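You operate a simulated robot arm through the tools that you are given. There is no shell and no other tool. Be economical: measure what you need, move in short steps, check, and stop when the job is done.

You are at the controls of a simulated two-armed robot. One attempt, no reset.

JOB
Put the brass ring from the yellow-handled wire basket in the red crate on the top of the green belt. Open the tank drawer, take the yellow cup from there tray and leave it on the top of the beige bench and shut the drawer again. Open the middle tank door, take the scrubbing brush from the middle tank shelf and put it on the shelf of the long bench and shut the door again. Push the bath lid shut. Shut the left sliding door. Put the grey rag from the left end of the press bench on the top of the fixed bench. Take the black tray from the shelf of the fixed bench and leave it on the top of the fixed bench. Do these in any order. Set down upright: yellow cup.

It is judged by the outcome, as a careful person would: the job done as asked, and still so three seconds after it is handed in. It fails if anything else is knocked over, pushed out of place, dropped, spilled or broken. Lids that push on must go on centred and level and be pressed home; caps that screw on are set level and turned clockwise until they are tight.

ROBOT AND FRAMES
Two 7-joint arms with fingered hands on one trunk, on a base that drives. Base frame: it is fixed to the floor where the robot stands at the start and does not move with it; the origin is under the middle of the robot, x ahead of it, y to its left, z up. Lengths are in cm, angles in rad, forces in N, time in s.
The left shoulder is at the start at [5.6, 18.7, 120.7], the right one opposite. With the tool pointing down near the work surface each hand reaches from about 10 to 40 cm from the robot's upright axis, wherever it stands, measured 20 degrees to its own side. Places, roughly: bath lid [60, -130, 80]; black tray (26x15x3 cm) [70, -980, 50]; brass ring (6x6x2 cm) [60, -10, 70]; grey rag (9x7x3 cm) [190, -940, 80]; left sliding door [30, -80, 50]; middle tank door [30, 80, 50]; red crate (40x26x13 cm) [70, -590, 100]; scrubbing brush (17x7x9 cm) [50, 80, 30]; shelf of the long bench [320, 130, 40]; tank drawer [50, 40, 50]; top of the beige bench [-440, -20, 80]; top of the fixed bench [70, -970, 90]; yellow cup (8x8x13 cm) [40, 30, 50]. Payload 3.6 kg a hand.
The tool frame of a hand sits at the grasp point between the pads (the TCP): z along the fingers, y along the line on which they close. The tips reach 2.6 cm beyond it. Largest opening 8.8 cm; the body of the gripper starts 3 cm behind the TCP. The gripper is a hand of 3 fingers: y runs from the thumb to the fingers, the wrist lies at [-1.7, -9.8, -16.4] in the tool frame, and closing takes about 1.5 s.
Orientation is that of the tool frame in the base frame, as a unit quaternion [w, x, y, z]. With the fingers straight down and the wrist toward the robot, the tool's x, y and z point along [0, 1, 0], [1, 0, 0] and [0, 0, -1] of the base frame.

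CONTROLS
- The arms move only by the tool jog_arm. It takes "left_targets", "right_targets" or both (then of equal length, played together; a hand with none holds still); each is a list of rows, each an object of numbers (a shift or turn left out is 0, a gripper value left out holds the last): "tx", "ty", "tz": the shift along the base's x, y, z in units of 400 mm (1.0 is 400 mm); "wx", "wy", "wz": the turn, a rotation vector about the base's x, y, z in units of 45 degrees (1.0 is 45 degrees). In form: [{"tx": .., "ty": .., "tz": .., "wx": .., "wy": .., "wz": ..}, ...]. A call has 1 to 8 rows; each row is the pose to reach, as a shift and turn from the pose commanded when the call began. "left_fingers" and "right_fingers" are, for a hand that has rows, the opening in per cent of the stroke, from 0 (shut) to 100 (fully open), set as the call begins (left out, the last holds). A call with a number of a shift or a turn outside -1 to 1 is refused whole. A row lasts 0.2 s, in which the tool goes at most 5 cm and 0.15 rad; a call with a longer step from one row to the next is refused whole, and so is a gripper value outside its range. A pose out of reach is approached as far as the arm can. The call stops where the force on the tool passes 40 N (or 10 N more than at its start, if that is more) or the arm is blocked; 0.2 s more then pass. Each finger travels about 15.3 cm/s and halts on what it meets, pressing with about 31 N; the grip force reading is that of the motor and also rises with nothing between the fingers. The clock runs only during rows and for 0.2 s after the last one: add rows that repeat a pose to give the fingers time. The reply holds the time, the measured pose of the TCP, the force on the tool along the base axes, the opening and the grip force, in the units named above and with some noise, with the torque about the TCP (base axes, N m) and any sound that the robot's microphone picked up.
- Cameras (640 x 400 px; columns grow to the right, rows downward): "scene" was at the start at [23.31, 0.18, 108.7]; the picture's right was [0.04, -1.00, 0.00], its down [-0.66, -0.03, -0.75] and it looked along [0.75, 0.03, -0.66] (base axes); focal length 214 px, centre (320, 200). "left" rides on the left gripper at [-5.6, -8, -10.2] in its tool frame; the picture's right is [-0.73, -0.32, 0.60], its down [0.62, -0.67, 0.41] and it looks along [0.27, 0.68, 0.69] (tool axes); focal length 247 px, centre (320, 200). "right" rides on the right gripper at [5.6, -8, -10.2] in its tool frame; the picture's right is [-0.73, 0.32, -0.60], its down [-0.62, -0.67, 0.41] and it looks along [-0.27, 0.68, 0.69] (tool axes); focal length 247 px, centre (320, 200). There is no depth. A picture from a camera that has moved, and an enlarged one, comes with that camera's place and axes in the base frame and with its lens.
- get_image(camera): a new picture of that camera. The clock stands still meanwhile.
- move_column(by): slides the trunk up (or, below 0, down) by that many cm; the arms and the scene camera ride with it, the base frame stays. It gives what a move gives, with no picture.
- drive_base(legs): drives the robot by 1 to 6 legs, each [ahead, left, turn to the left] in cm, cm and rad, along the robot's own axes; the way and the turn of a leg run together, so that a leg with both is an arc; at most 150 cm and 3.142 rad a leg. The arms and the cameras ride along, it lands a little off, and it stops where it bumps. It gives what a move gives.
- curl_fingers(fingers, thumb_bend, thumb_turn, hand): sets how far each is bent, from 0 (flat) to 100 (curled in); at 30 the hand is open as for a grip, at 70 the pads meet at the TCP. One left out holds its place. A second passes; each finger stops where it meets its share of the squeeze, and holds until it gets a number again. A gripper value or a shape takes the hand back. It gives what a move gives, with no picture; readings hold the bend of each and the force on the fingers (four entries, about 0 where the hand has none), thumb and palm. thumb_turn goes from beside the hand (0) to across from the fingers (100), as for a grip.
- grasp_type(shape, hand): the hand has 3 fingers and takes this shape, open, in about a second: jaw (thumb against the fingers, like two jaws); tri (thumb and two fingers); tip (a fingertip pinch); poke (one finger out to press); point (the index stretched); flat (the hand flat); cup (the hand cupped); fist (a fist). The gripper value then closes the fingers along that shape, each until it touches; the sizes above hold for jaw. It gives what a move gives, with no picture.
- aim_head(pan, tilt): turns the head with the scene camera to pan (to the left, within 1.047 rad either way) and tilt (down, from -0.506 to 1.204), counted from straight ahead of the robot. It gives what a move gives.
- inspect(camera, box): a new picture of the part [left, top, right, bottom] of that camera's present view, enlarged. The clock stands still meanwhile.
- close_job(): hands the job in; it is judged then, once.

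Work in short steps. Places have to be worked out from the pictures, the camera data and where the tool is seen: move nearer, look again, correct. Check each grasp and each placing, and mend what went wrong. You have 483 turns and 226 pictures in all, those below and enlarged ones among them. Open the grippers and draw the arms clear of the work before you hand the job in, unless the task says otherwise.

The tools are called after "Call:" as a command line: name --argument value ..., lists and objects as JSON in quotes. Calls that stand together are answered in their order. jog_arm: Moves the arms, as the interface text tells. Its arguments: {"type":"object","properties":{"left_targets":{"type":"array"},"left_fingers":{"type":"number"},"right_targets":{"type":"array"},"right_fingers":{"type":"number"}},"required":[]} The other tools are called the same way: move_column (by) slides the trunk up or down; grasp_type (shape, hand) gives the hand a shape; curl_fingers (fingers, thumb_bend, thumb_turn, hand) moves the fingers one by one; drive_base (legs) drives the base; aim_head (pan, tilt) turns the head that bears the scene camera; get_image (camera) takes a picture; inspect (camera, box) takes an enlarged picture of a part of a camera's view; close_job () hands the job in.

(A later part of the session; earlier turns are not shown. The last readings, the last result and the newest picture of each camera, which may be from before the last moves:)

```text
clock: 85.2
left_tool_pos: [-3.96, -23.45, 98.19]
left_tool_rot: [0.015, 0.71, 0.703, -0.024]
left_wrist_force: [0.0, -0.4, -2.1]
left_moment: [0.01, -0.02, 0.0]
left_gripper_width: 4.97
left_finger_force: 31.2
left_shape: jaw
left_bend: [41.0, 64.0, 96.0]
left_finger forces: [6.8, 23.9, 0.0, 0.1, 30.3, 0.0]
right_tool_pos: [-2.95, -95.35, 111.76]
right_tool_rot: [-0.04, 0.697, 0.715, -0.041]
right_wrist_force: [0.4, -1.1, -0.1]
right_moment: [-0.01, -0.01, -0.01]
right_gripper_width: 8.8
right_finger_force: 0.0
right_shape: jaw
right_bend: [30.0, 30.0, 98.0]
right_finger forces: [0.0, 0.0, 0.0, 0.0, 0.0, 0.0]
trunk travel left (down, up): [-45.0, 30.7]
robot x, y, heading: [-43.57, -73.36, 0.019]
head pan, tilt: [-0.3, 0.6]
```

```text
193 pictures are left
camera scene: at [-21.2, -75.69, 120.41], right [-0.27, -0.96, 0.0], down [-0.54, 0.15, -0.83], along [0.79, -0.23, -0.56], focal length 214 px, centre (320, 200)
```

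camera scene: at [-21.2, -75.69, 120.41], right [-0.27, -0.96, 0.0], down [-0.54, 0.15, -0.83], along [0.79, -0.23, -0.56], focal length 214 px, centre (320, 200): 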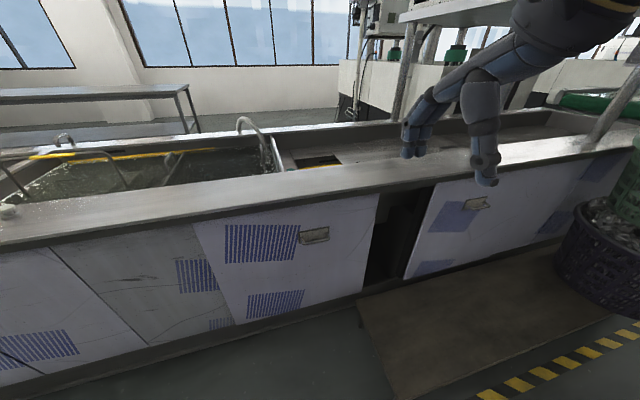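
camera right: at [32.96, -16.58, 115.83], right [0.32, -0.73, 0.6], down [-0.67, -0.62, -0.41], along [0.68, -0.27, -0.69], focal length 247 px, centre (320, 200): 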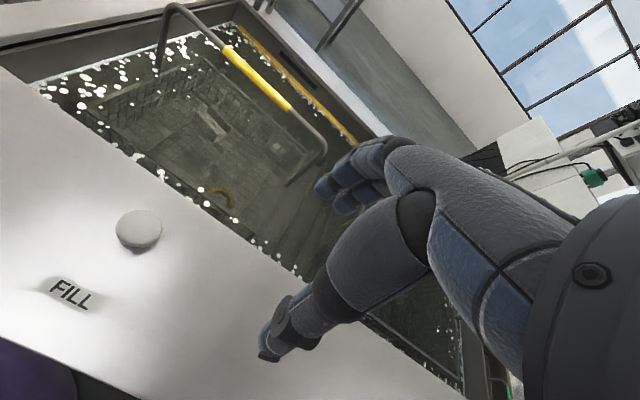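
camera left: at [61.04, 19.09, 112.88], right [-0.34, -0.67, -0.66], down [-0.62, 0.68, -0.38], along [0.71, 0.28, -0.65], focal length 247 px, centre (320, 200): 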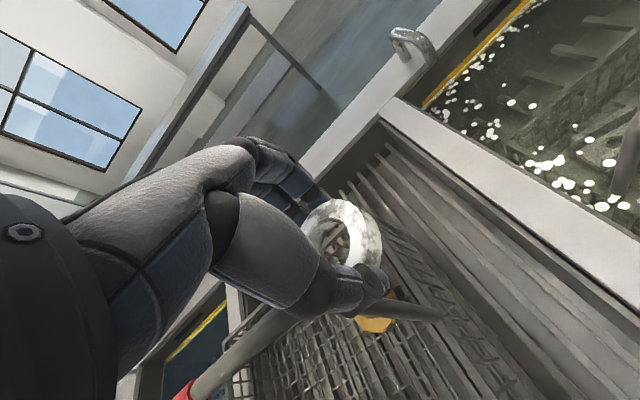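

Left sliding door (white, handle ≈(31,-89,69)) stands left of its shut place; a ~20 cm gap to its right. A low platform lies in front from y<-111. I drive closer and look again.

Call:
drive_base --legs '[[20, 0, -0.02]]'

Call:
aim_head --pan -0.3 --tilt 0.9

Call:
get_image --camera "scene"

```text
clock: 86.8
left_tool_pos: [17.76, -24.06, 98.16]
left_tool_rot: [0.015, 0.718, 0.695, -0.025]
left_wrist_force: [-0.4, 0.5, -2.7]
left_moment: [-0.03, 0.0, 0.0]
left_gripper_width: 5.01
left_finger_force: 31.1
left_shape: jaw
left_bend: [41.0, 64.0, 96.0]
left_finger forces: [6.8, 23.8, 0.0, 0.0, 30.2, 0.1]
right_tool_pos: [17.24, -95.93, 111.77]
right_tool_rot: [-0.041, 0.704, 0.708, -0.041]
right_wrist_force: [0.5, 0.1, -0.2]
right_moment: [-0.03, -0.01, -0.02]
right_gripper_width: 8.79
right_finger_force: 0.0
right_shape: jaw
right_bend: [30.0, 30.0, 98.0]
right_finger forces: [0.1, 0.0, 0.0, 0.0, 0.0, 0.0]
trunk travel left (down, up): [-45.0, 30.7]
robot x, y, heading: [-22.63, -73.03, 0.005]
head pan, tilt: [-0.3, 0.6]
```

```text
clock: 87.6
left_tool_pos: [17.67, -24.18, 98.24]
left_tool_rot: [0.015, 0.717, 0.696, -0.025]
left_wrist_force: [-0.9, -0.4, -2.5]
left_moment: [0.01, 0.02, 0.0]
left_gripper_width: 4.98
left_finger_force: 31.4
left_shape: jaw
left_bend: [41.0, 64.0, 96.0]
left_finger forces: [6.8, 23.9, 0.1, 0.0, 30.4, 0.1]
right_tool_pos: [17.21, -95.81, 111.67]
right_tool_rot: [-0.04, 0.704, 0.708, -0.041]
right_wrist_force: [0.0, 0.4, 0.1]
right_moment: [0.02, 0.0, 0.02]
right_gripper_width: 8.79
right_finger_force: 0.1
right_shape: jaw
right_bend: [30.0, 30.0, 98.0]
right_finger forces: [0.0, 0.1, 0.1, 0.1, 0.0, 0.0]
trunk travel left (down, up): [-45.0, 30.7]
robot x, y, heading: [-22.53, -73.08, 0.007]
head pan, tilt: [-0.3, 0.901]
```

```text
192 pictures are left
camera scene: at [-1.94, -75.46, 117.94], right [-0.29, -0.96, 0.0], down [-0.75, 0.23, -0.62], along [0.59, -0.18, -0.78], focal length 214 px, centre (320, 200)
```

scene: 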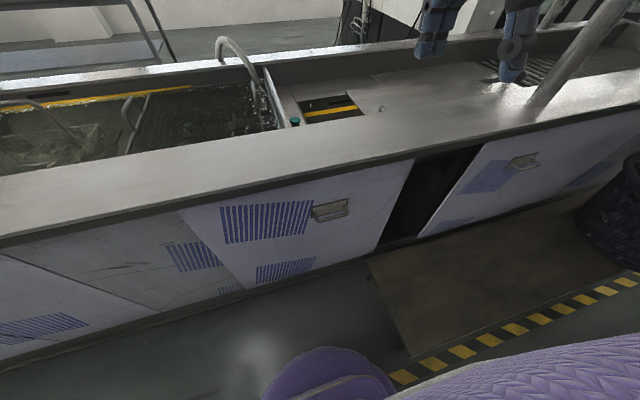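

I zoom on the door handle and on the bath lid.

Call:
inspect --camera "scene" --box '[280, 180, 380, 240]'

Call:
inspect --camera "scene" --box '[250, 50, 450, 170]'

```text
6.40 times, centred on (330, 210) of scene
camera zoom: at [-1.94, -75.46, 117.94], right [-0.29, -0.96, 0.0], down [-0.75, 0.23, -0.62], along [0.59, -0.18, -0.78], focal length 1373 px, centre (256, 136)
```

zoom: 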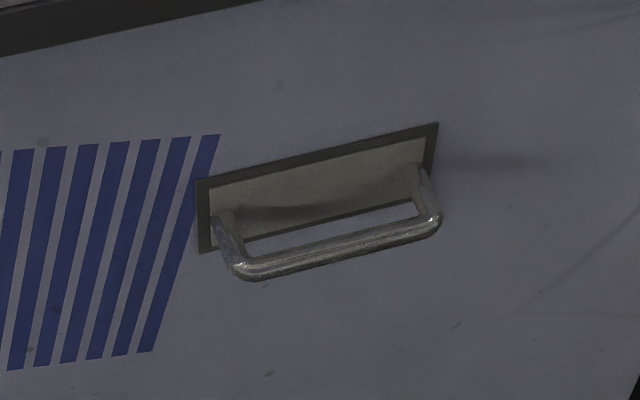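

```text
3.20 times, centred on (350, 110) of scene
camera zoom: at [-1.94, -75.46, 117.94], right [-0.29, -0.96, 0.0], down [-0.75, 0.23, -0.62], along [0.59, -0.18, -0.78], focal length 686 px, centre (224, 488)
```

zoom: 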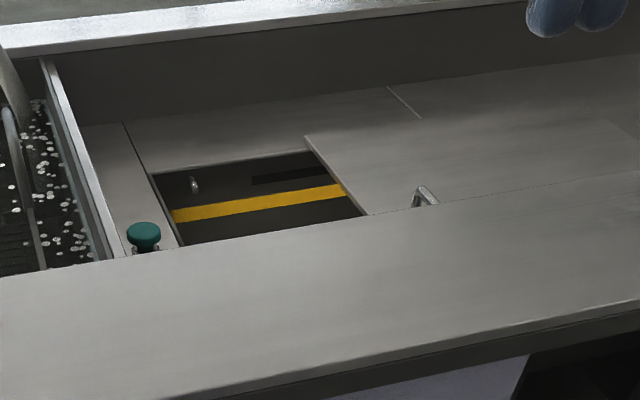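

Handle is a horizontal bar, y −84…−93, z≈69, sticking out to x≈28. I tuck both hands back, drive 10 cm nearer, and lower the trunk to bring the right hand in front of the door left of the handle.

Call:
jog_arm --left_targets '[{"tx": -0.1}, {"tx": -0.2}]' --right_targets '[{"tx": -0.1}, {"tx": -0.2}]' --right_fingers 0

Call:
drive_base --legs '[[10, 0, 0]]'

Call:
move_column --by -20

```text
clock: 88.2
left_tool_pos: [9.66, -24.23, 98.08]
left_tool_rot: [0.015, 0.718, 0.695, -0.024]
left_wrist_force: [0.0, -1.6, -3.4]
left_moment: [0.01, 0.0, 0.05]
left_gripper_width: 4.99
left_finger_force: 31.5
left_shape: jaw
left_bend: [41.0, 64.0, 96.0]
left_finger forces: [6.8, 24.0, 0.1, 0.0, 30.3, 0.0]
right_tool_pos: [12.72, -95.92, 111.35]
right_tool_rot: [-0.041, 0.705, 0.707, -0.042]
right_wrist_force: [1.2, -0.2, -0.8]
right_moment: [-0.01, -0.01, 0.01]
right_gripper_width: 0.0
right_finger_force: 24.7
right_shape: jaw
right_bend: [70.0, 45.0, 100.0]
right_finger forces: [0.1, 0.0, 0.0, 0.1, 0.1, 0.0]
right hand out of reach, approached as far as the arm can: row 2
trunk travel left (down, up): [-45.0, 30.7]
robot x, y, heading: [-22.8, -72.96, 0.003]
head pan, tilt: [-0.3, 0.901]
```

```text
clock: 89.3
left_tool_pos: [19.51, -24.0, 98.01]
left_tool_rot: [0.013, 0.717, 0.696, -0.026]
left_wrist_force: [-0.2, -0.6, -2.8]
left_moment: [-0.03, 0.05, 0.01]
left_gripper_width: 5.0
left_finger_force: 30.7
left_shape: jaw
left_bend: [41.0, 64.0, 96.0]
left_finger forces: [6.8, 23.9, 0.0, 0.0, 30.4, 0.0]
right_tool_pos: [22.68, -95.62, 111.32]
right_tool_rot: [-0.041, 0.704, 0.708, -0.041]
right_wrist_force: [-1.4, 0.6, -0.3]
right_moment: [0.0, 0.01, 0.01]
right_gripper_width: 0.0
right_finger_force: 30.9
right_shape: jaw
right_bend: [70.0, 46.0, 100.0]
right_finger forces: [0.0, 0.1, 0.0, 0.1, 0.1, 0.1]
trunk travel left (down, up): [-45.0, 30.7]
robot x, y, heading: [-12.81, -73.2, 0.005]
head pan, tilt: [-0.3, 0.901]
```

```text
clock: 91.5
left_tool_pos: [19.39, -24.08, 78.1]
left_tool_rot: [0.015, 0.717, 0.696, -0.024]
left_wrist_force: [0.3, -0.3, -2.1]
left_moment: [0.01, -0.02, 0.01]
left_gripper_width: 5.01
left_finger_force: 30.8
left_shape: jaw
left_bend: [41.0, 64.0, 96.0]
left_finger forces: [6.7, 23.9, 0.0, 0.0, 30.3, 0.0]
right_tool_pos: [24.81, -95.71, 87.18]
right_tool_rot: [-0.087, 0.699, 0.704, -0.088]
right_wrist_force: [0.0, -0.2, 0.0]
right_moment: [0.01, 0.02, 0.02]
right_gripper_width: 0.0
right_finger_force: 31.2
right_shape: jaw
right_bend: [70.0, 46.0, 100.0]
right_finger forces: [0.0, 0.0, 0.0, 0.1, 0.1, 0.1]
trunk travel left (down, up): [-25.0, 50.7]
robot x, y, heading: [-13.12, -73.01, 0.008]
head pan, tilt: [-0.3, 0.901]
```

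I straighten the right hand's tilt, move it left to y≈-79, then down to z≈69.

Call:
jog_arm --right_targets '[{"ty": 0.1, "wy": -0.08}, {"ty": 0.2, "wy": -0.16}, {"ty": 0.3, "wy": -0.24}, {"ty": 0.4, "wy": -0.316}, {"ty": 0.42, "tz": -0.1, "wy": -0.316}, {"ty": 0.42, "tz": -0.2, "wy": -0.316}, {"ty": 0.42, "tz": -0.3, "wy": -0.316}, {"ty": 0.42, "tz": -0.4, "wy": -0.316}]'

Call:
get_image --camera "scene"

```text
clock: 93.3
left_tool_pos: [19.42, -23.93, 78.04]
left_tool_rot: [0.014, 0.717, 0.697, -0.026]
left_wrist_force: [-0.9, 1.0, -2.3]
left_moment: [-0.05, 0.0, -0.02]
left_gripper_width: 4.97
left_finger_force: 31.1
left_shape: jaw
left_bend: [41.0, 64.0, 96.0]
left_finger forces: [6.7, 24.0, 0.0, 0.0, 30.3, 0.0]
right_tool_pos: [24.78, -78.87, 71.11]
right_tool_rot: [0.001, 0.705, 0.71, 0.0]
right_wrist_force: [-0.3, 0.2, 0.0]
right_moment: [-0.02, -0.01, -0.01]
right_gripper_width: 0.0
right_finger_force: 30.8
right_shape: jaw
right_bend: [70.0, 46.0, 100.0]
right_finger forces: [0.0, 0.0, 0.0, 0.0, 0.0, 0.0]
right hand out of reach, approached as far as the arm can: row 1
trunk travel left (down, up): [-25.0, 50.7]
robot x, y, heading: [-13.18, -73.4, 0.003]
head pan, tilt: [-0.3, 0.901]
```

```text
189 pictures are left
camera scene: at [10.7, -75.36, 96.45], right [-0.29, -0.96, 0.0], down [-0.75, 0.23, -0.62], along [0.59, -0.18, -0.78], focal length 214 px, centre (320, 200)
```

scene: 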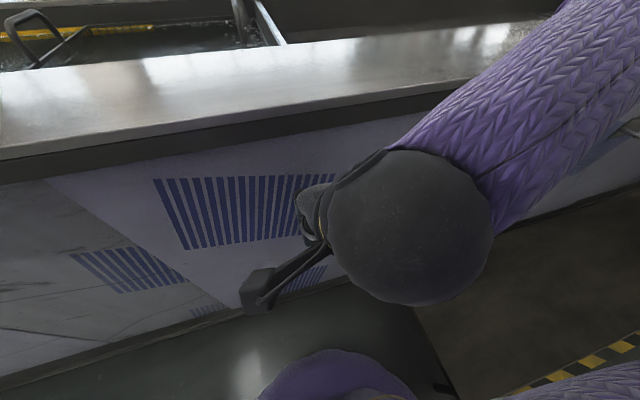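

The wrist hides the handle; I look through the right camera.

Call:
get_image --camera "right"

```text
188 pictures are left
camera right: at [16.83, -73.41, 81.4], right [0.32, -0.73, 0.6], down [-0.66, -0.63, -0.41], along [0.68, -0.26, -0.69], focal length 247 px, centre (320, 200)
```

right: 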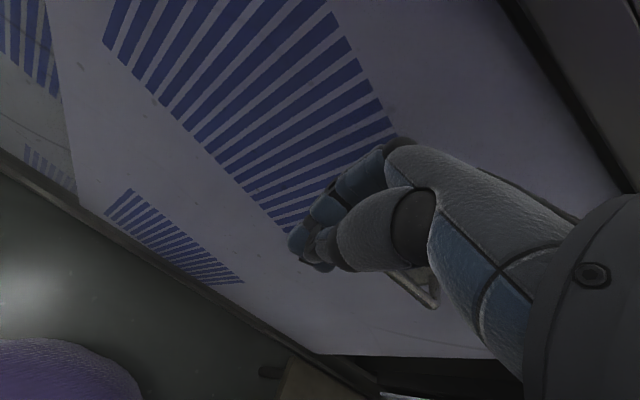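

Handle is just right of the fingers. I go in to x≈28 and push right.

Call:
jog_arm --right_targets '[{"tx": 0.04, "tz": -0.03}, {"tx": 0.08, "tz": -0.05}, {"tx": 0.08, "tz": -0.05, "ty": -0.05}, {"tx": 0.08, "tz": -0.05, "ty": -0.1}, {"tx": 0.08, "tz": -0.05, "ty": -0.15}, {"tx": 0.08, "tz": -0.05, "ty": -0.2}, {"tx": 0.08, "tz": -0.05, "ty": -0.25}, {"tx": 0.08, "tz": -0.05, "ty": -0.3}]'

Call:
get_image --camera "right"

```text
clock: 95.1
left_tool_pos: [19.57, -24.01, 77.97]
left_tool_rot: [0.015, 0.717, 0.696, -0.025]
left_wrist_force: [-0.2, -0.6, -2.1]
left_moment: [0.0, 0.02, -0.02]
left_gripper_width: 4.99
left_finger_force: 31.3
left_shape: jaw
left_bend: [41.0, 64.0, 96.0]
left_finger forces: [6.7, 23.9, 0.0, 0.0, 30.3, 0.1]
right_tool_pos: [28.9, -89.74, 70.27]
right_tool_rot: [0.001, 0.707, 0.708, -0.006]
right_wrist_force: [0.2, -0.1, -0.4]
right_moment: [-0.02, 0.03, -0.01]
right_gripper_width: 0.01
right_finger_force: 30.9
right_shape: jaw
right_bend: [70.0, 46.0, 100.0]
right_finger forces: [0.1, 0.1, 0.0, 0.0, 0.0, 0.0]
right hand out of reach, approached as far as the arm can: row 7, 8
trunk travel left (down, up): [-25.0, 50.7]
robot x, y, heading: [-12.74, -72.93, 0.003]
head pan, tilt: [-0.3, 0.901]
```

```text
187 pictures are left
camera right: at [21.04, -84.16, 80.58], right [0.32, -0.73, 0.6], down [-0.67, -0.63, -0.4], along [0.67, -0.27, -0.69], focal length 247 px, centre (320, 200)
```

right: 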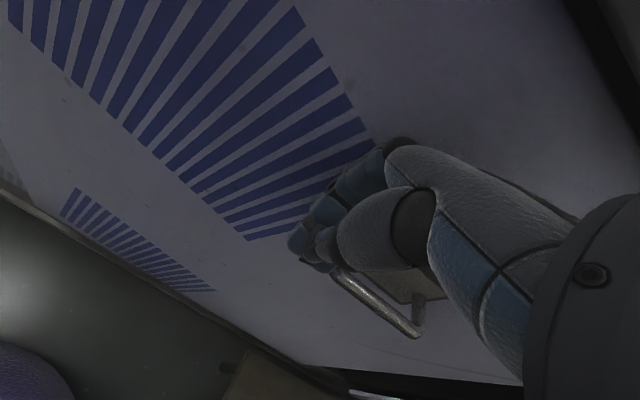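

The door has likely moved some. I push further by driving the base 10 cm right with the hand engaged.

Call:
drive_base --legs '[[0, -10, 0]]'

Call:
get_image --camera "right"

Call:
get_image --camera "scene"

```text
clock: 96.3
left_tool_pos: [19.4, -30.41, 78.06]
left_tool_rot: [0.013, 0.719, 0.694, -0.024]
left_wrist_force: [-0.7, 0.0, -1.1]
left_moment: [0.01, 0.05, -0.01]
left_gripper_width: 4.99
left_finger_force: 31.1
left_shape: jaw
left_bend: [41.0, 64.0, 96.0]
left_finger forces: [6.8, 23.8, 0.0, 0.1, 30.3, 0.0]
right_tool_pos: [28.41, -96.11, 70.28]
right_tool_rot: [0.001, 0.708, 0.706, -0.005]
right_wrist_force: [0.3, -0.6, 0.2]
right_moment: [0.01, 0.02, -0.03]
right_gripper_width: 0.01
right_finger_force: 31.0
right_shape: jaw
right_bend: [70.0, 46.0, 100.0]
right_finger forces: [0.0, 0.0, 0.0, 0.0, 0.0, 0.1]
trunk travel left (down, up): [-25.0, 50.7]
robot x, y, heading: [-13.41, -79.46, -0.007]
head pan, tilt: [-0.3, 0.901]
stopped in leg 1: the robot was blocked; the commanded pose is now the measured one
```

```text
186 pictures are left
camera right: at [20.58, -90.53, 80.57], right [0.32, -0.73, 0.6], down [-0.67, -0.62, -0.4], along [0.67, -0.28, -0.69], focal length 247 px, centre (320, 200)
```

right: 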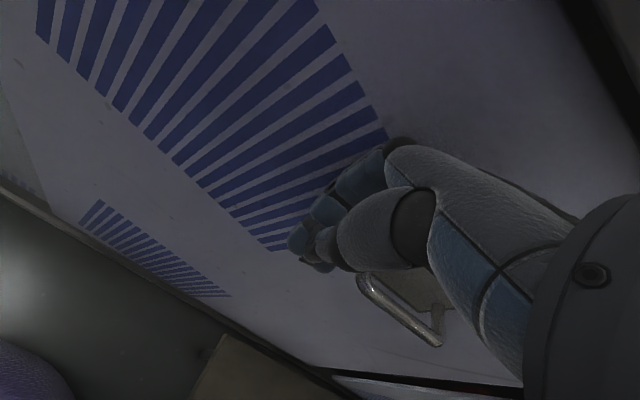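

```text
185 pictures are left
camera scene: at [10.32, -81.73, 96.45], right [-0.3, -0.95, 0.0], down [-0.75, 0.23, -0.62], along [0.59, -0.18, -0.78], focal length 214 px, centre (320, 200)
```

scene: 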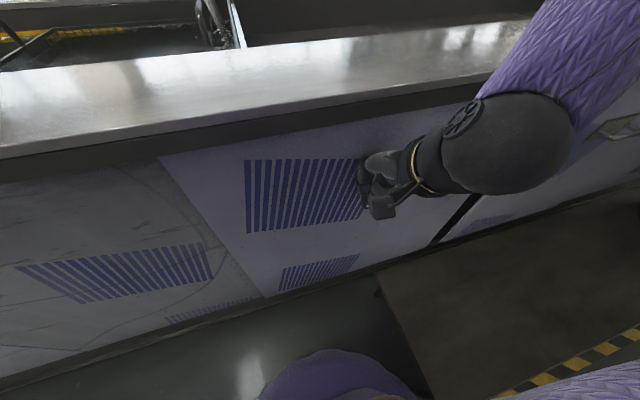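

The gap is almost shut. I push the last bit with the arm.

Call:
jog_arm --right_targets '[{"ty": -0.03}, {"ty": -0.06}, {"ty": -0.09}, {"ty": -0.12}, {"ty": -0.15}, {"ty": -0.18}]'

Call:
get_image --camera "scene"

```text
clock: 97.4
left_tool_pos: [19.4, -30.28, 77.97]
left_tool_rot: [0.014, 0.72, 0.693, -0.024]
left_wrist_force: [-0.5, 0.2, -1.6]
left_moment: [0.0, -0.04, 0.0]
left_gripper_width: 4.98
left_finger_force: 31.1
left_shape: jaw
left_bend: [41.0, 64.0, 96.0]
left_finger forces: [6.6, 23.9, 0.0, 0.0, 30.2, 0.0]
right_tool_pos: [28.77, -99.37, 71.42]
right_tool_rot: [-0.011, 0.708, 0.706, -0.022]
right_wrist_force: [-7.8, -0.3, 0.0]
right_moment: [0.04, -0.45, -0.02]
right_gripper_width: 0.0
right_finger_force: 30.8
right_shape: jaw
right_bend: [70.0, 46.0, 100.0]
right_finger forces: [4.7, 3.6, 0.0, 0.0, 0.0, 0.0]
right hand out of reach, approached as far as the arm can: row 1, 2, 3, 4, 5
trunk travel left (down, up): [-25.0, 50.7]
robot x, y, heading: [-13.5, -79.07, -0.007]
head pan, tilt: [-0.3, 0.901]
stopped in row 5 (right hand): the force on the tool passed its limit at 46 N (the readings are from after the stop); the commanded pose is now the measured one
```

```text
184 pictures are left
camera scene: at [10.26, -81.66, 96.46], right [-0.3, -0.95, 0.0], down [-0.75, 0.23, -0.62], along [0.59, -0.19, -0.78], focal length 214 px, centre (320, 200)
```

scene: 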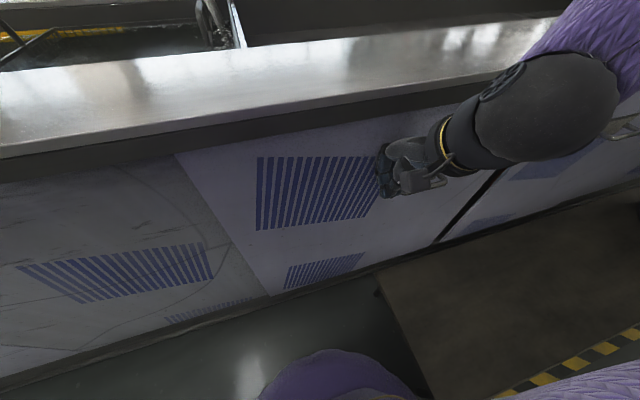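

I zoom on the seam to see whether the door is fully shut.

Call:
inspect --camera "scene" --box '[400, 150, 560, 270]'

```text
3.33 times, centred on (480, 210) of scene
camera zoom: at [10.26, -81.66, 96.46], right [-0.3, -0.95, 0.0], down [-0.75, 0.23, -0.62], along [0.59, -0.19, -0.78], focal length 715 px, centre (-213, 167)
```

zoom: 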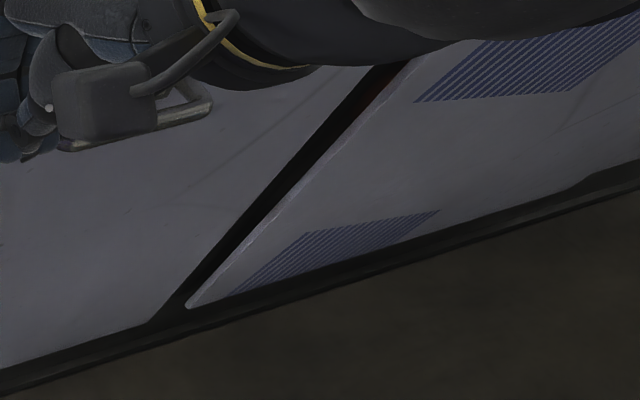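

About 3–4 cm gap left. I pull the finger slightly off the door face, raise the trunk 8 cm while keeping the hand low, and push again.

Call:
jog_arm --right_targets '[{"tx": -0.015, "ty": 0.03, "wy": -0.05}, {"tx": -0.03, "ty": 0.05, "wy": -0.05}, {"tx": -0.03, "ty": 0.05, "tz": -0.05, "wy": -0.05}, {"tx": -0.03, "ty": 0.05, "tz": -0.1, "wy": -0.05}]'

Call:
move_column --by 6

Call:
jog_arm --right_targets '[{"tz": -0.05}, {"tz": -0.06, "ty": -0.03}, {"tz": -0.06, "ty": -0.06}, {"tz": -0.06, "ty": -0.1}, {"tz": -0.06, "ty": -0.14}, {"tz": -0.06, "ty": -0.18}, {"tz": -0.06, "ty": -0.22}]'

Call:
get_image --camera "right"

```text
clock: 98.4
left_tool_pos: [19.46, -30.44, 78.02]
left_tool_rot: [0.014, 0.72, 0.693, -0.026]
left_wrist_force: [0.1, -1.1, -2.1]
left_moment: [-0.01, 0.01, -0.01]
left_gripper_width: 4.98
left_finger_force: 30.7
left_shape: jaw
left_bend: [41.0, 64.0, 96.0]
left_finger forces: [6.6, 23.9, 0.0, 0.1, 30.3, 0.0]
right_tool_pos: [28.69, -95.94, 68.28]
right_tool_rot: [0.005, 0.711, 0.703, -0.011]
right_wrist_force: [0.2, -0.2, 0.3]
right_moment: [0.0, 0.03, 0.01]
right_gripper_width: 0.0
right_finger_force: 30.8
right_shape: jaw
right_bend: [70.0, 46.0, 100.0]
right_finger forces: [0.0, 0.0, 0.0, 0.0, 0.1, 0.1]
right hand out of reach, approached as far as the arm can: row 1, 3, 4
trunk travel left (down, up): [-25.0, 50.7]
robot x, y, heading: [-13.66, -79.16, -0.0]
head pan, tilt: [-0.3, 0.901]
```

```text
clock: 99.4
left_tool_pos: [19.51, -30.45, 83.93]
left_tool_rot: [0.014, 0.719, 0.694, -0.026]
left_wrist_force: [0.8, 0.3, -2.6]
left_moment: [0.0, 0.0, 0.0]
left_gripper_width: 4.98
left_finger_force: 30.7
left_shape: jaw
left_bend: [41.0, 64.0, 96.0]
left_finger forces: [6.6, 23.9, 0.0, 0.1, 30.3, 0.0]
right_tool_pos: [28.7, -95.89, 74.38]
right_tool_rot: [0.005, 0.709, 0.705, -0.006]
right_wrist_force: [0.3, -0.1, -0.1]
right_moment: [-0.03, 0.0, 0.01]
right_gripper_width: 0.0
right_finger_force: 31.3
right_shape: jaw
right_bend: [70.0, 46.0, 100.0]
right_finger forces: [0.1, 0.1, 0.0, 0.0, 0.0, 0.1]
trunk travel left (down, up): [-31.0, 44.7]
robot x, y, heading: [-13.14, -79.08, 0.003]
head pan, tilt: [-0.3, 0.901]
```

```text
clock: 100.3
left_tool_pos: [19.5, -30.45, 84.0]
left_tool_rot: [0.012, 0.72, 0.693, -0.025]
left_wrist_force: [0.8, -0.1, -1.9]
left_moment: [0.0, 0.02, -0.04]
left_gripper_width: 5.0
left_finger_force: 31.1
left_shape: jaw
left_bend: [41.0, 64.0, 96.0]
left_finger forces: [6.8, 23.9, 0.1, 0.0, 30.3, 0.0]
right_tool_pos: [28.77, -97.29, 72.72]
right_tool_rot: [-0.007, 0.707, 0.706, -0.023]
right_wrist_force: [-9.2, -2.3, 0.7]
right_moment: [0.05, -0.48, -0.04]
right_gripper_width: 0.04
right_finger_force: 31.5
right_shape: jaw
right_bend: [70.0, 46.0, 100.0]
right_finger forces: [4.0, 4.9, 0.0, 0.0, 0.1, 0.0]
right hand out of reach, approached as far as the arm can: row 1, 2, 3, 4
trunk travel left (down, up): [-31.0, 44.7]
robot x, y, heading: [-13.64, -78.96, -0.003]
head pan, tilt: [-0.3, 0.901]
stopped in row 4 (right hand): the force on the tool passed its limit at 44 N (the readings are from after the stop); the commanded pose is now the measured one
```

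```text
182 pictures are left
camera right: at [21.27, -91.55, 83.25], right [0.34, -0.72, 0.6], down [-0.68, -0.63, -0.37], along [0.65, -0.28, -0.71], focal length 247 px, centre (320, 200)
```

right: 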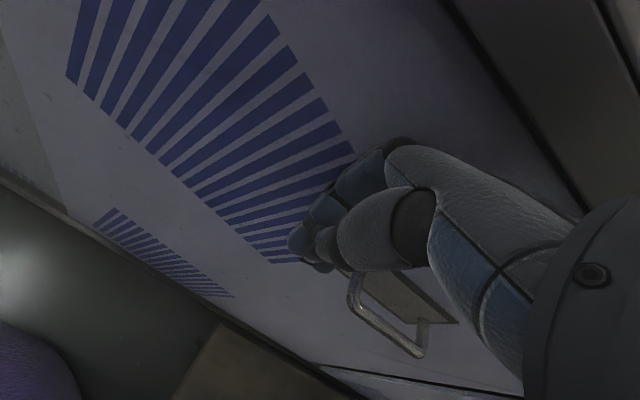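

The arm seems too folded here (inner limit). I free the hand, back the base off 14 cm and re-approach with a more extended arm.

Call:
jog_arm --right_targets '[{"ty": 0.04, "tx": -0.01}, {"ty": 0.08, "tx": -0.02}]'

Call:
drive_base --legs '[[-14, 0, 0]]'

Call:
jog_arm --right_targets '[{"tx": 0.1, "tz": -0.02}, {"tx": 0.2, "tz": -0.04}, {"tx": 0.28, "tz": -0.06}, {"tx": 0.31, "tz": -0.08}]'

```text
clock: 100.9
left_tool_pos: [19.38, -30.32, 84.08]
left_tool_rot: [0.014, 0.72, 0.693, -0.025]
left_wrist_force: [0.1, 0.0, -1.4]
left_moment: [0.0, -0.03, 0.01]
left_gripper_width: 5.01
left_finger_force: 30.9
left_shape: jaw
left_bend: [41.0, 64.0, 96.0]
left_finger forces: [6.6, 23.9, 0.0, 0.1, 30.3, 0.0]
right_tool_pos: [28.24, -94.03, 72.84]
right_tool_rot: [-0.005, 0.708, 0.706, -0.019]
right_wrist_force: [-1.1, 0.8, -0.9]
right_moment: [0.03, -0.01, 0.02]
right_gripper_width: 0.0
right_finger_force: 30.8
right_shape: jaw
right_bend: [70.0, 46.0, 100.0]
right_finger forces: [0.0, 0.1, 0.0, 0.0, 0.0, 0.0]
trunk travel left (down, up): [-31.0, 44.7]
robot x, y, heading: [-13.27, -79.0, -0.003]
head pan, tilt: [-0.3, 0.901]
```

```text
clock: 102.2
left_tool_pos: [5.24, -30.39, 84.08]
left_tool_rot: [0.015, 0.72, 0.693, -0.025]
left_wrist_force: [-0.1, 0.0, -2.5]
left_moment: [-0.01, 0.01, 0.01]
left_gripper_width: 4.97
left_finger_force: 31.7
left_shape: jaw
left_bend: [41.0, 64.0, 96.0]
left_finger forces: [6.7, 23.9, 0.1, 0.1, 30.3, 0.1]
right_tool_pos: [13.82, -94.09, 72.85]
right_tool_rot: [-0.005, 0.709, 0.705, -0.02]
right_wrist_force: [-0.9, 0.0, -0.2]
right_moment: [0.01, 0.02, 0.01]
right_gripper_width: 0.0
right_finger_force: 30.7
right_shape: jaw
right_bend: [70.0, 46.0, 100.0]
right_finger forces: [0.0, 0.1, 0.0, 0.1, 0.0, 0.0]
trunk travel left (down, up): [-31.0, 44.7]
robot x, y, heading: [-27.78, -78.82, -0.006]
head pan, tilt: [-0.3, 0.901]
```

```text
clock: 103.2
left_tool_pos: [5.34, -30.39, 84.14]
left_tool_rot: [0.014, 0.721, 0.693, -0.025]
left_wrist_force: [-0.5, 0.3, -2.6]
left_moment: [0.04, 0.02, -0.02]
left_gripper_width: 4.99
left_finger_force: 31.3
left_shape: jaw
left_bend: [41.0, 64.0, 96.0]
left_finger forces: [6.7, 23.9, 0.1, 0.0, 30.2, 0.0]
right_tool_pos: [26.41, -94.12, 69.42]
right_tool_rot: [-0.005, 0.708, 0.706, -0.02]
right_wrist_force: [-1.1, -0.4, 0.7]
right_moment: [-0.01, 0.02, 0.0]
right_gripper_width: 0.0
right_finger_force: 31.1
right_shape: jaw
right_bend: [70.0, 46.0, 100.0]
right_finger forces: [0.1, 0.0, 0.1, 0.1, 0.0, 0.0]
trunk travel left (down, up): [-31.0, 44.7]
robot x, y, heading: [-28.03, -78.96, -0.006]
head pan, tilt: [-0.3, 0.901]
```

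No reach flags now. I push right.

Call:
jog_arm --right_targets '[{"tx": 0.03, "ty": -0.04}, {"tx": 0.03, "ty": -0.08}, {"tx": 0.03, "ty": -0.12}, {"tx": 0.03, "ty": -0.16}, {"tx": 0.03, "ty": -0.2}, {"tx": 0.03, "ty": -0.24}, {"tx": 0.03, "ty": -0.28}, {"tx": 0.03, "ty": -0.32}]'

Call:
get_image --camera "scene"

```text
clock: 105.0
left_tool_pos: [5.31, -30.2, 84.03]
left_tool_rot: [0.014, 0.721, 0.692, -0.024]
left_wrist_force: [-0.7, 0.9, -2.0]
left_moment: [0.01, 0.01, -0.01]
left_gripper_width: 5.01
left_finger_force: 30.8
left_shape: jaw
left_bend: [41.0, 64.0, 96.0]
left_finger forces: [6.7, 23.9, 0.1, 0.0, 30.3, 0.0]
right_tool_pos: [27.33, -106.54, 69.78]
right_tool_rot: [-0.006, 0.707, 0.707, -0.019]
right_wrist_force: [-6.2, 5.3, 6.3]
right_moment: [0.03, 0.01, 0.01]
right_gripper_width: 0.0
right_finger_force: 31.1
right_shape: jaw
right_bend: [70.0, 46.0, 100.0]
right_finger forces: [0.1, 9.8, 0.0, 0.1, 0.0, 0.0]
trunk travel left (down, up): [-31.0, 44.7]
robot x, y, heading: [-27.82, -78.78, -0.004]
head pan, tilt: [-0.3, 0.901]
```

```text
181 pictures are left
camera scene: at [-5.14, -81.56, 103.02], right [-0.3, -0.95, 0.0], down [-0.75, 0.24, -0.62], along [0.59, -0.19, -0.78], focal length 214 px, centre (320, 200)
```

scene: 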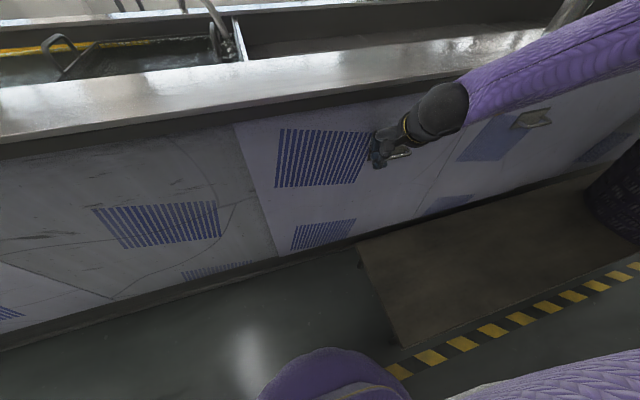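

Seam appears closed. I press once more to feel the stop.

Call:
jog_arm --right_targets '[{"ty": -0.02}, {"ty": -0.04}, {"ty": -0.06}, {"ty": -0.08}]'

Call:
inspect --camera "scene" --box '[340, 80, 560, 240]'

```text
clock: 106.0
left_tool_pos: [5.15, -30.31, 84.05]
left_tool_rot: [0.015, 0.721, 0.692, -0.025]
left_wrist_force: [1.1, 0.2, -1.4]
left_moment: [-0.01, 0.01, 0.0]
left_gripper_width: 4.98
left_finger_force: 31.4
left_shape: jaw
left_bend: [41.0, 64.0, 96.0]
left_finger forces: [6.8, 23.9, 0.0, 0.0, 30.3, 0.0]
right_tool_pos: [27.3, -110.13, 69.68]
right_tool_rot: [-0.004, 0.708, 0.705, -0.021]
right_wrist_force: [-13.4, 4.3, 12.6]
right_moment: [0.21, -0.02, 0.17]
right_gripper_width: 0.0
right_finger_force: 31.5
right_shape: jaw
right_bend: [70.0, 46.0, 100.0]
right_finger forces: [18.7, 0.5, 0.0, 0.0, 0.1, 0.0]
trunk travel left (down, up): [-31.0, 44.7]
robot x, y, heading: [-27.9, -79.17, -0.005]
head pan, tilt: [-0.3, 0.901]
```

```text
2.50 times, centred on (450, 160) of scene
camera zoom: at [-5.22, -81.56, 103.04], right [-0.3, -0.95, 0.0], down [-0.75, 0.24, -0.62], along [0.59, -0.19, -0.78], focal length 536 px, centre (-5, 300)
```

zoom: 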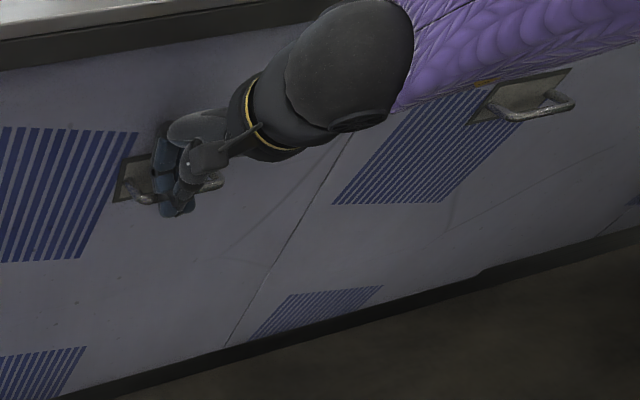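

Left sliding door is shut; fingers slid over the bar. I withdraw the hand up and back carefully.

Call:
jog_arm --right_targets '[{"tz": 0.04}, {"tz": 0.08, "tx": -0.03}, {"tz": 0.08, "tx": -0.1}, {"tz": 0.08, "tx": -0.2}, {"tz": 0.08, "tx": -0.3}]'

Call:
get_image --camera "scene"

```text
clock: 107.2
left_tool_pos: [5.25, -30.35, 83.99]
left_tool_rot: [0.015, 0.721, 0.692, -0.025]
left_wrist_force: [0.3, 0.7, -2.6]
left_moment: [-0.02, 0.03, -0.01]
left_gripper_width: 5.0
left_finger_force: 30.8
left_shape: jaw
left_bend: [41.0, 64.0, 96.0]
left_finger forces: [6.6, 23.9, 0.0, 0.0, 30.3, 0.0]
right_tool_pos: [15.92, -109.76, 72.78]
right_tool_rot: [-0.007, 0.703, 0.711, -0.02]
right_wrist_force: [-0.1, -0.9, 0.7]
right_moment: [0.03, -0.03, 0.02]
right_gripper_width: 0.0
right_finger_force: 31.2
right_shape: jaw
right_bend: [70.0, 46.0, 100.0]
right_finger forces: [0.1, 0.0, 0.0, 0.0, 0.0, 0.0]
right hand out of reach, approached as far as the arm can: row 5
trunk travel left (down, up): [-31.0, 44.7]
robot x, y, heading: [-27.34, -78.93, -0.012]
head pan, tilt: [-0.3, 0.901]
```

```text
179 pictures are left
camera scene: at [-5.06, -81.6, 102.99], right [-0.3, -0.95, 0.0], down [-0.75, 0.24, -0.62], along [0.59, -0.19, -0.78], focal length 214 px, centre (320, 200)
```

scene: 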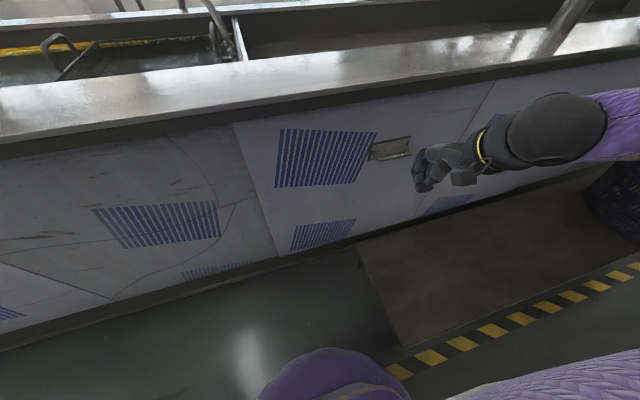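

Door done. Now the bath lid: I raise the trunk and look.

Call:
move_column --by 30

Call:
aim_head --pan -0.6 --tilt 0.7

Call:
get_image --camera "scene"

```text
clock: 110.2
left_tool_pos: [5.24, -30.47, 114.04]
left_tool_rot: [0.015, 0.72, 0.693, -0.025]
left_wrist_force: [-0.4, -0.7, -2.5]
left_moment: [0.0, -0.01, 0.01]
left_gripper_width: 4.97
left_finger_force: 30.7
left_shape: jaw
left_bend: [41.0, 64.0, 96.0]
left_finger forces: [6.7, 23.9, 0.0, 0.0, 30.3, 0.0]
right_tool_pos: [15.5, -110.05, 102.69]
right_tool_rot: [-0.006, 0.709, 0.705, -0.021]
right_wrist_force: [0.3, -0.2, 0.3]
right_moment: [0.01, 0.03, 0.0]
right_gripper_width: 0.0
right_finger_force: 30.9
right_shape: jaw
right_bend: [70.0, 46.0, 100.0]
right_finger forces: [0.0, 0.0, 0.0, 0.0, 0.0, 0.0]
trunk travel left (down, up): [-61.0, 14.7]
robot x, y, heading: [-27.77, -79.18, -0.003]
head pan, tilt: [-0.3, 0.901]
```

```text
clock: 111.0
left_tool_pos: [5.34, -30.3, 113.9]
left_tool_rot: [0.015, 0.721, 0.693, -0.025]
left_wrist_force: [0.5, 0.1, -2.3]
left_moment: [-0.01, 0.0, 0.02]
left_gripper_width: 5.0
left_finger_force: 31.1
left_shape: jaw
left_bend: [41.0, 64.0, 96.0]
left_finger forces: [6.6, 23.9, 0.0, 0.1, 30.3, 0.1]
right_tool_pos: [15.49, -110.16, 102.73]
right_tool_rot: [-0.005, 0.708, 0.706, -0.02]
right_wrist_force: [0.1, 1.0, -0.6]
right_moment: [-0.02, 0.03, -0.02]
right_gripper_width: 0.0
right_finger_force: 31.0
right_shape: jaw
right_bend: [70.0, 46.0, 100.0]
right_finger forces: [0.0, 0.1, 0.0, 0.1, 0.0, 0.1]
trunk travel left (down, up): [-61.0, 14.7]
robot x, y, heading: [-27.71, -78.97, 0.0]
head pan, tilt: [-0.6, 0.7]
```

```text
178 pictures are left
camera scene: at [-7.7, -84.18, 136.01], right [-0.57, -0.82, 0.0], down [-0.53, 0.37, -0.76], along [0.63, -0.44, -0.64], focal length 214 px, centre (320, 200)
```

scene: 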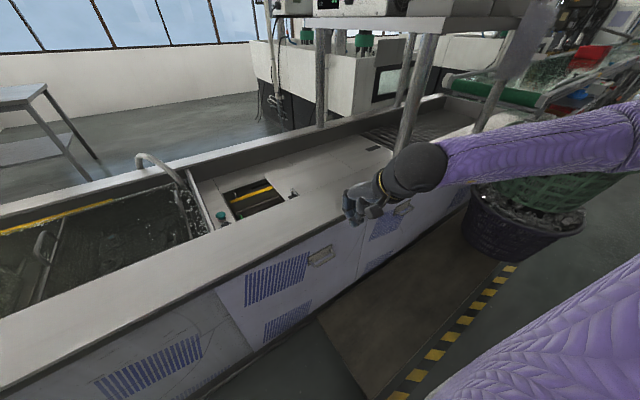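

Call:
inspect --camera "scene" --box '[180, 100, 420, 250]'

```text
2.67 times, centred on (300, 175) of scene
camera zoom: at [-7.7, -84.18, 136.01], right [-0.57, -0.82, 0.0], down [-0.53, 0.37, -0.76], along [0.63, -0.44, -0.64], focal length 572 px, centre (373, 267)
```

zoom: 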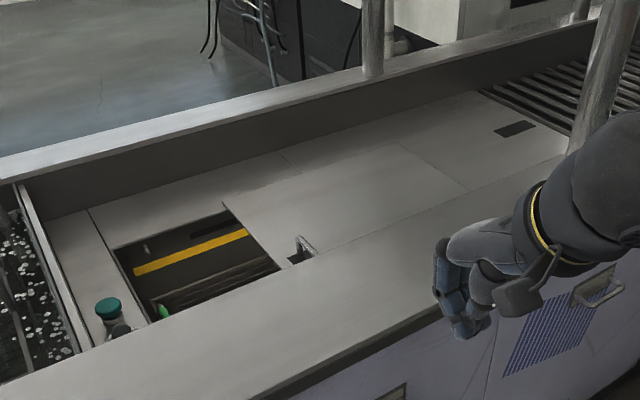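

Lid: handle at about (55.6,−115,83); opening spans y −91…−110, so the lid must slide left ~19 cm. I raise the right hand, lower the trunk, and drive close to the counter.

Call:
jog_arm --right_targets '[{"tz": 0.1}, {"tz": 0.2, "tx": 0.05}, {"tz": 0.3, "tx": 0.1}, {"tz": 0.4, "tx": 0.15}, {"tz": 0.5, "tx": 0.2}]' --left_targets '[{"tz": 0.05}, {"tz": 0.1}, {"tz": 0.15}, {"tz": 0.2}, {"tz": 0.2}]'

Call:
move_column --by -20

Call:
drive_base --legs '[[26, 4, 0]]'

Call:
aim_head --pan -0.8 --tilt 0.6

Call:
get_image --camera "scene"

```text
clock: 112.2
left_tool_pos: [5.49, -30.32, 122.05]
left_tool_rot: [0.015, 0.721, 0.693, -0.025]
left_wrist_force: [-0.6, 1.3, -2.3]
left_moment: [-0.04, 0.01, -0.03]
left_gripper_width: 4.98
left_finger_force: 31.1
left_shape: jaw
left_bend: [41.0, 64.0, 96.0]
left_finger forces: [6.8, 23.9, 0.1, 0.0, 30.3, 0.0]
right_tool_pos: [23.31, -109.84, 122.81]
right_tool_rot: [-0.005, 0.709, 0.705, -0.021]
right_wrist_force: [-0.5, 0.2, 0.4]
right_moment: [-0.01, -0.02, -0.01]
right_gripper_width: 0.0
right_finger_force: 31.1
right_shape: jaw
right_bend: [70.0, 46.0, 100.0]
right_finger forces: [0.0, 0.0, 0.0, 0.1, 0.1, 0.0]
trunk travel left (down, up): [-61.0, 14.7]
robot x, y, heading: [-28.02, -79.41, -0.005]
head pan, tilt: [-0.6, 0.7]
```

```text
clock: 114.4
left_tool_pos: [5.29, -30.42, 101.95]
left_tool_rot: [0.014, 0.72, 0.693, -0.025]
left_wrist_force: [-0.3, -0.3, -1.6]
left_moment: [0.02, 0.0, -0.04]
left_gripper_width: 5.01
left_finger_force: 31.3
left_shape: jaw
left_bend: [41.0, 64.0, 96.0]
left_finger forces: [6.7, 23.9, 0.0, 0.0, 30.3, 0.0]
right_tool_pos: [23.6, -110.11, 102.74]
right_tool_rot: [-0.005, 0.709, 0.705, -0.019]
right_wrist_force: [0.0, 0.6, -1.2]
right_moment: [0.0, -0.01, -0.01]
right_gripper_width: 0.0
right_finger_force: 31.3
right_shape: jaw
right_bend: [70.0, 46.0, 100.0]
right_finger forces: [0.0, 0.1, 0.0, 0.0, 0.0, 0.1]
trunk travel left (down, up): [-41.0, 34.7]
robot x, y, heading: [-27.82, -79.21, -0.005]
head pan, tilt: [-0.6, 0.7]
```

```text
clock: 116.3
left_tool_pos: [31.31, -26.68, 101.97]
left_tool_rot: [0.014, 0.721, 0.692, -0.025]
left_wrist_force: [1.0, -0.2, -2.3]
left_moment: [0.0, -0.01, 0.0]
left_gripper_width: 4.99
left_finger_force: 30.9
left_shape: jaw
left_bend: [41.0, 64.0, 96.0]
left_finger forces: [6.7, 23.9, 0.0, 0.1, 30.4, 0.1]
right_tool_pos: [49.32, -106.36, 102.7]
right_tool_rot: [-0.006, 0.708, 0.706, -0.02]
right_wrist_force: [0.0, 0.5, 0.0]
right_moment: [-0.02, 0.0, 0.0]
right_gripper_width: 0.0
right_finger_force: 30.9
right_shape: jaw
right_bend: [70.0, 46.0, 100.0]
right_finger forces: [0.1, 0.0, 0.1, 0.0, 0.0, 0.1]
trunk travel left (down, up): [-41.0, 34.7]
robot x, y, heading: [-1.98, -75.39, -0.007]
head pan, tilt: [-0.6, 0.7]
```

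```text
clock: 117.0
left_tool_pos: [31.22, -26.66, 102.0]
left_tool_rot: [0.014, 0.722, 0.692, -0.024]
left_wrist_force: [-0.8, -0.3, -2.4]
left_moment: [-0.03, 0.01, -0.02]
left_gripper_width: 4.98
left_finger_force: 31.0
left_shape: jaw
left_bend: [41.0, 64.0, 96.0]
left_finger forces: [6.7, 24.0, 0.0, 0.0, 30.4, 0.0]
right_tool_pos: [49.3, -106.29, 102.74]
right_tool_rot: [-0.006, 0.708, 0.706, -0.02]
right_wrist_force: [0.3, -0.7, -0.2]
right_moment: [0.0, -0.06, 0.0]
right_gripper_width: 0.0
right_finger_force: 31.1
right_shape: jaw
right_bend: [70.0, 46.0, 100.0]
right_finger forces: [0.0, 0.0, 0.1, 0.0, 0.0, 0.0]
trunk travel left (down, up): [-41.0, 34.7]
robot x, y, heading: [-1.89, -75.35, -0.005]
head pan, tilt: [-0.799, 0.6]
```

```text
176 pictures are left
camera scene: at [18.42, -81.99, 116.19], right [-0.72, -0.69, 0.0], down [-0.39, 0.41, -0.82], along [0.57, -0.6, -0.57], focal length 214 px, centre (320, 200)
```

scene: 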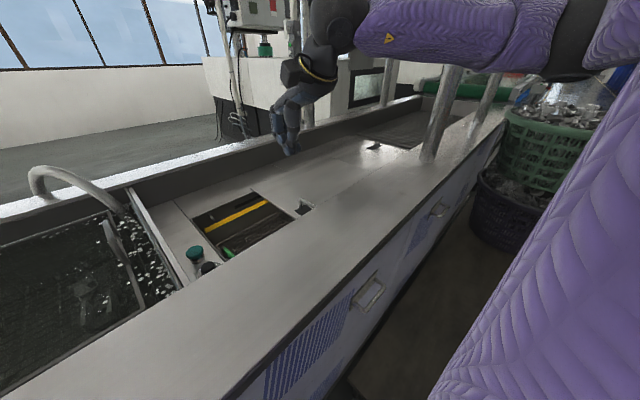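

Handle triangulates to ≈(55.4,−114.5,80). I move the right hand to its right side, still high, and look with the right camera.

Call:
jog_arm --right_targets '[{"ty": -0.1}, {"ty": -0.2, "tx": 0.05}, {"ty": -0.3, "tx": 0.1}, {"ty": -0.36, "tx": 0.15, "tz": -0.06}, {"ty": -0.36, "tx": 0.15, "tz": -0.16}]'

Call:
get_image --camera "right"

Call:
get_image --camera "scene"

```text
clock: 118.2
left_tool_pos: [31.23, -26.66, 101.97]
left_tool_rot: [0.015, 0.721, 0.692, -0.025]
left_wrist_force: [0.3, -0.3, -2.9]
left_moment: [0.01, -0.01, 0.0]
left_gripper_width: 4.98
left_finger_force: 31.0
left_shape: jaw
left_bend: [41.0, 64.0, 96.0]
left_finger forces: [6.7, 23.9, 0.0, 0.0, 30.3, 0.0]
right_tool_pos: [55.21, -120.76, 96.26]
right_tool_rot: [-0.005, 0.709, 0.705, -0.02]
right_wrist_force: [0.1, -0.2, 0.6]
right_moment: [-0.02, -0.02, -0.01]
right_gripper_width: 0.02
right_finger_force: 31.0
right_shape: jaw
right_bend: [70.0, 46.0, 100.0]
right_finger forces: [0.0, 0.0, 0.0, 0.0, 0.0, 0.0]
trunk travel left (down, up): [-41.0, 34.7]
robot x, y, heading: [-1.53, -75.48, -0.01]
head pan, tilt: [-0.799, 0.6]
```

```text
175 pictures are left
camera right: at [47.68, -115.14, 106.85], right [0.34, -0.72, 0.6], down [-0.68, -0.63, -0.37], along [0.65, -0.29, -0.7], focal length 247 px, centre (320, 200)
```

right: 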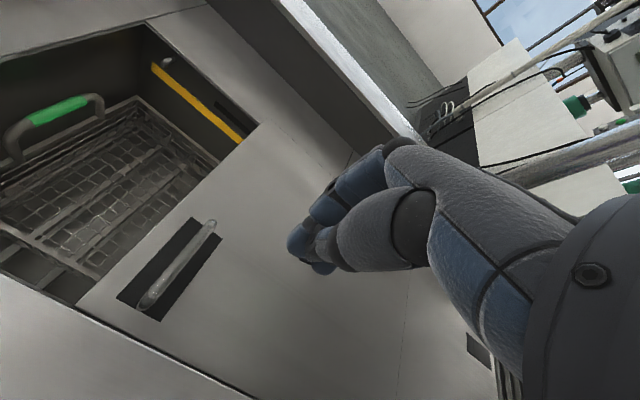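

```text
174 pictures are left
camera scene: at [18.42, -82.03, 116.19], right [-0.72, -0.69, 0.0], down [-0.39, 0.41, -0.82], along [0.57, -0.6, -0.57], focal length 214 px, centre (320, 200)
```

scene: 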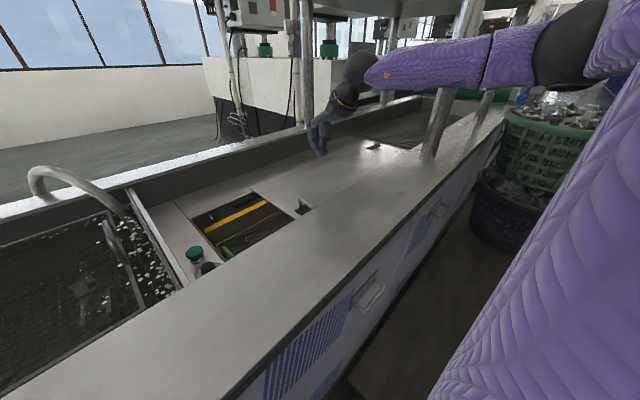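

The handle is a bar along x (50–58) at y≈−116, top ~83. I lower the closed fingers just to its right.

Call:
jog_arm --right_targets '[{"tz": -0.1, "ty": -0.01}, {"tz": -0.2, "ty": -0.01}, {"tz": -0.26, "ty": -0.01}, {"tz": -0.3, "ty": -0.01}, {"tz": -0.33, "ty": -0.01}]'

Call:
get_image --camera "right"

```text
clock: 119.4
left_tool_pos: [31.33, -26.57, 101.95]
left_tool_rot: [0.014, 0.722, 0.692, -0.025]
left_wrist_force: [0.6, 0.4, -2.0]
left_moment: [-0.06, -0.02, 0.05]
left_gripper_width: 4.98
left_finger_force: 30.6
left_shape: jaw
left_bend: [41.0, 64.0, 96.0]
left_finger forces: [6.7, 23.9, 0.0, 0.0, 30.4, 0.0]
right_tool_pos: [55.23, -121.04, 83.27]
right_tool_rot: [-0.006, 0.708, 0.705, -0.02]
right_wrist_force: [-0.6, 0.3, -0.2]
right_moment: [0.02, 0.02, -0.01]
right_gripper_width: 0.0
right_finger_force: 30.8
right_shape: jaw
right_bend: [70.0, 46.0, 100.0]
right_finger forces: [0.1, 0.1, 0.1, 0.1, 0.0, 0.1]
trunk travel left (down, up): [-41.0, 34.7]
robot x, y, heading: [-2.1, -75.17, -0.007]
head pan, tilt: [-0.799, 0.6]
```

```text
173 pictures are left
camera right: at [47.83, -115.45, 93.64], right [0.34, -0.72, 0.6], down [-0.68, -0.63, -0.37], along [0.65, -0.29, -0.71], focal length 247 px, centre (320, 200)
```

right: 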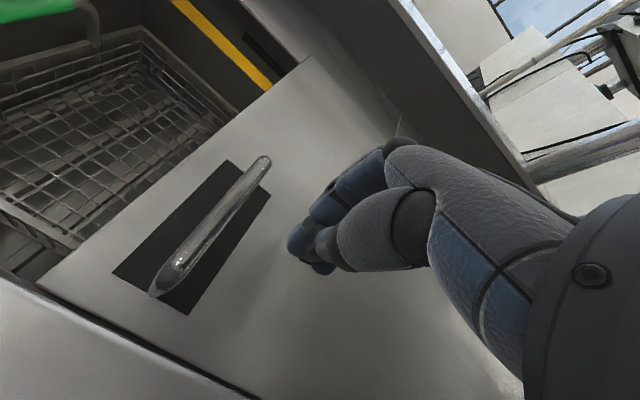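

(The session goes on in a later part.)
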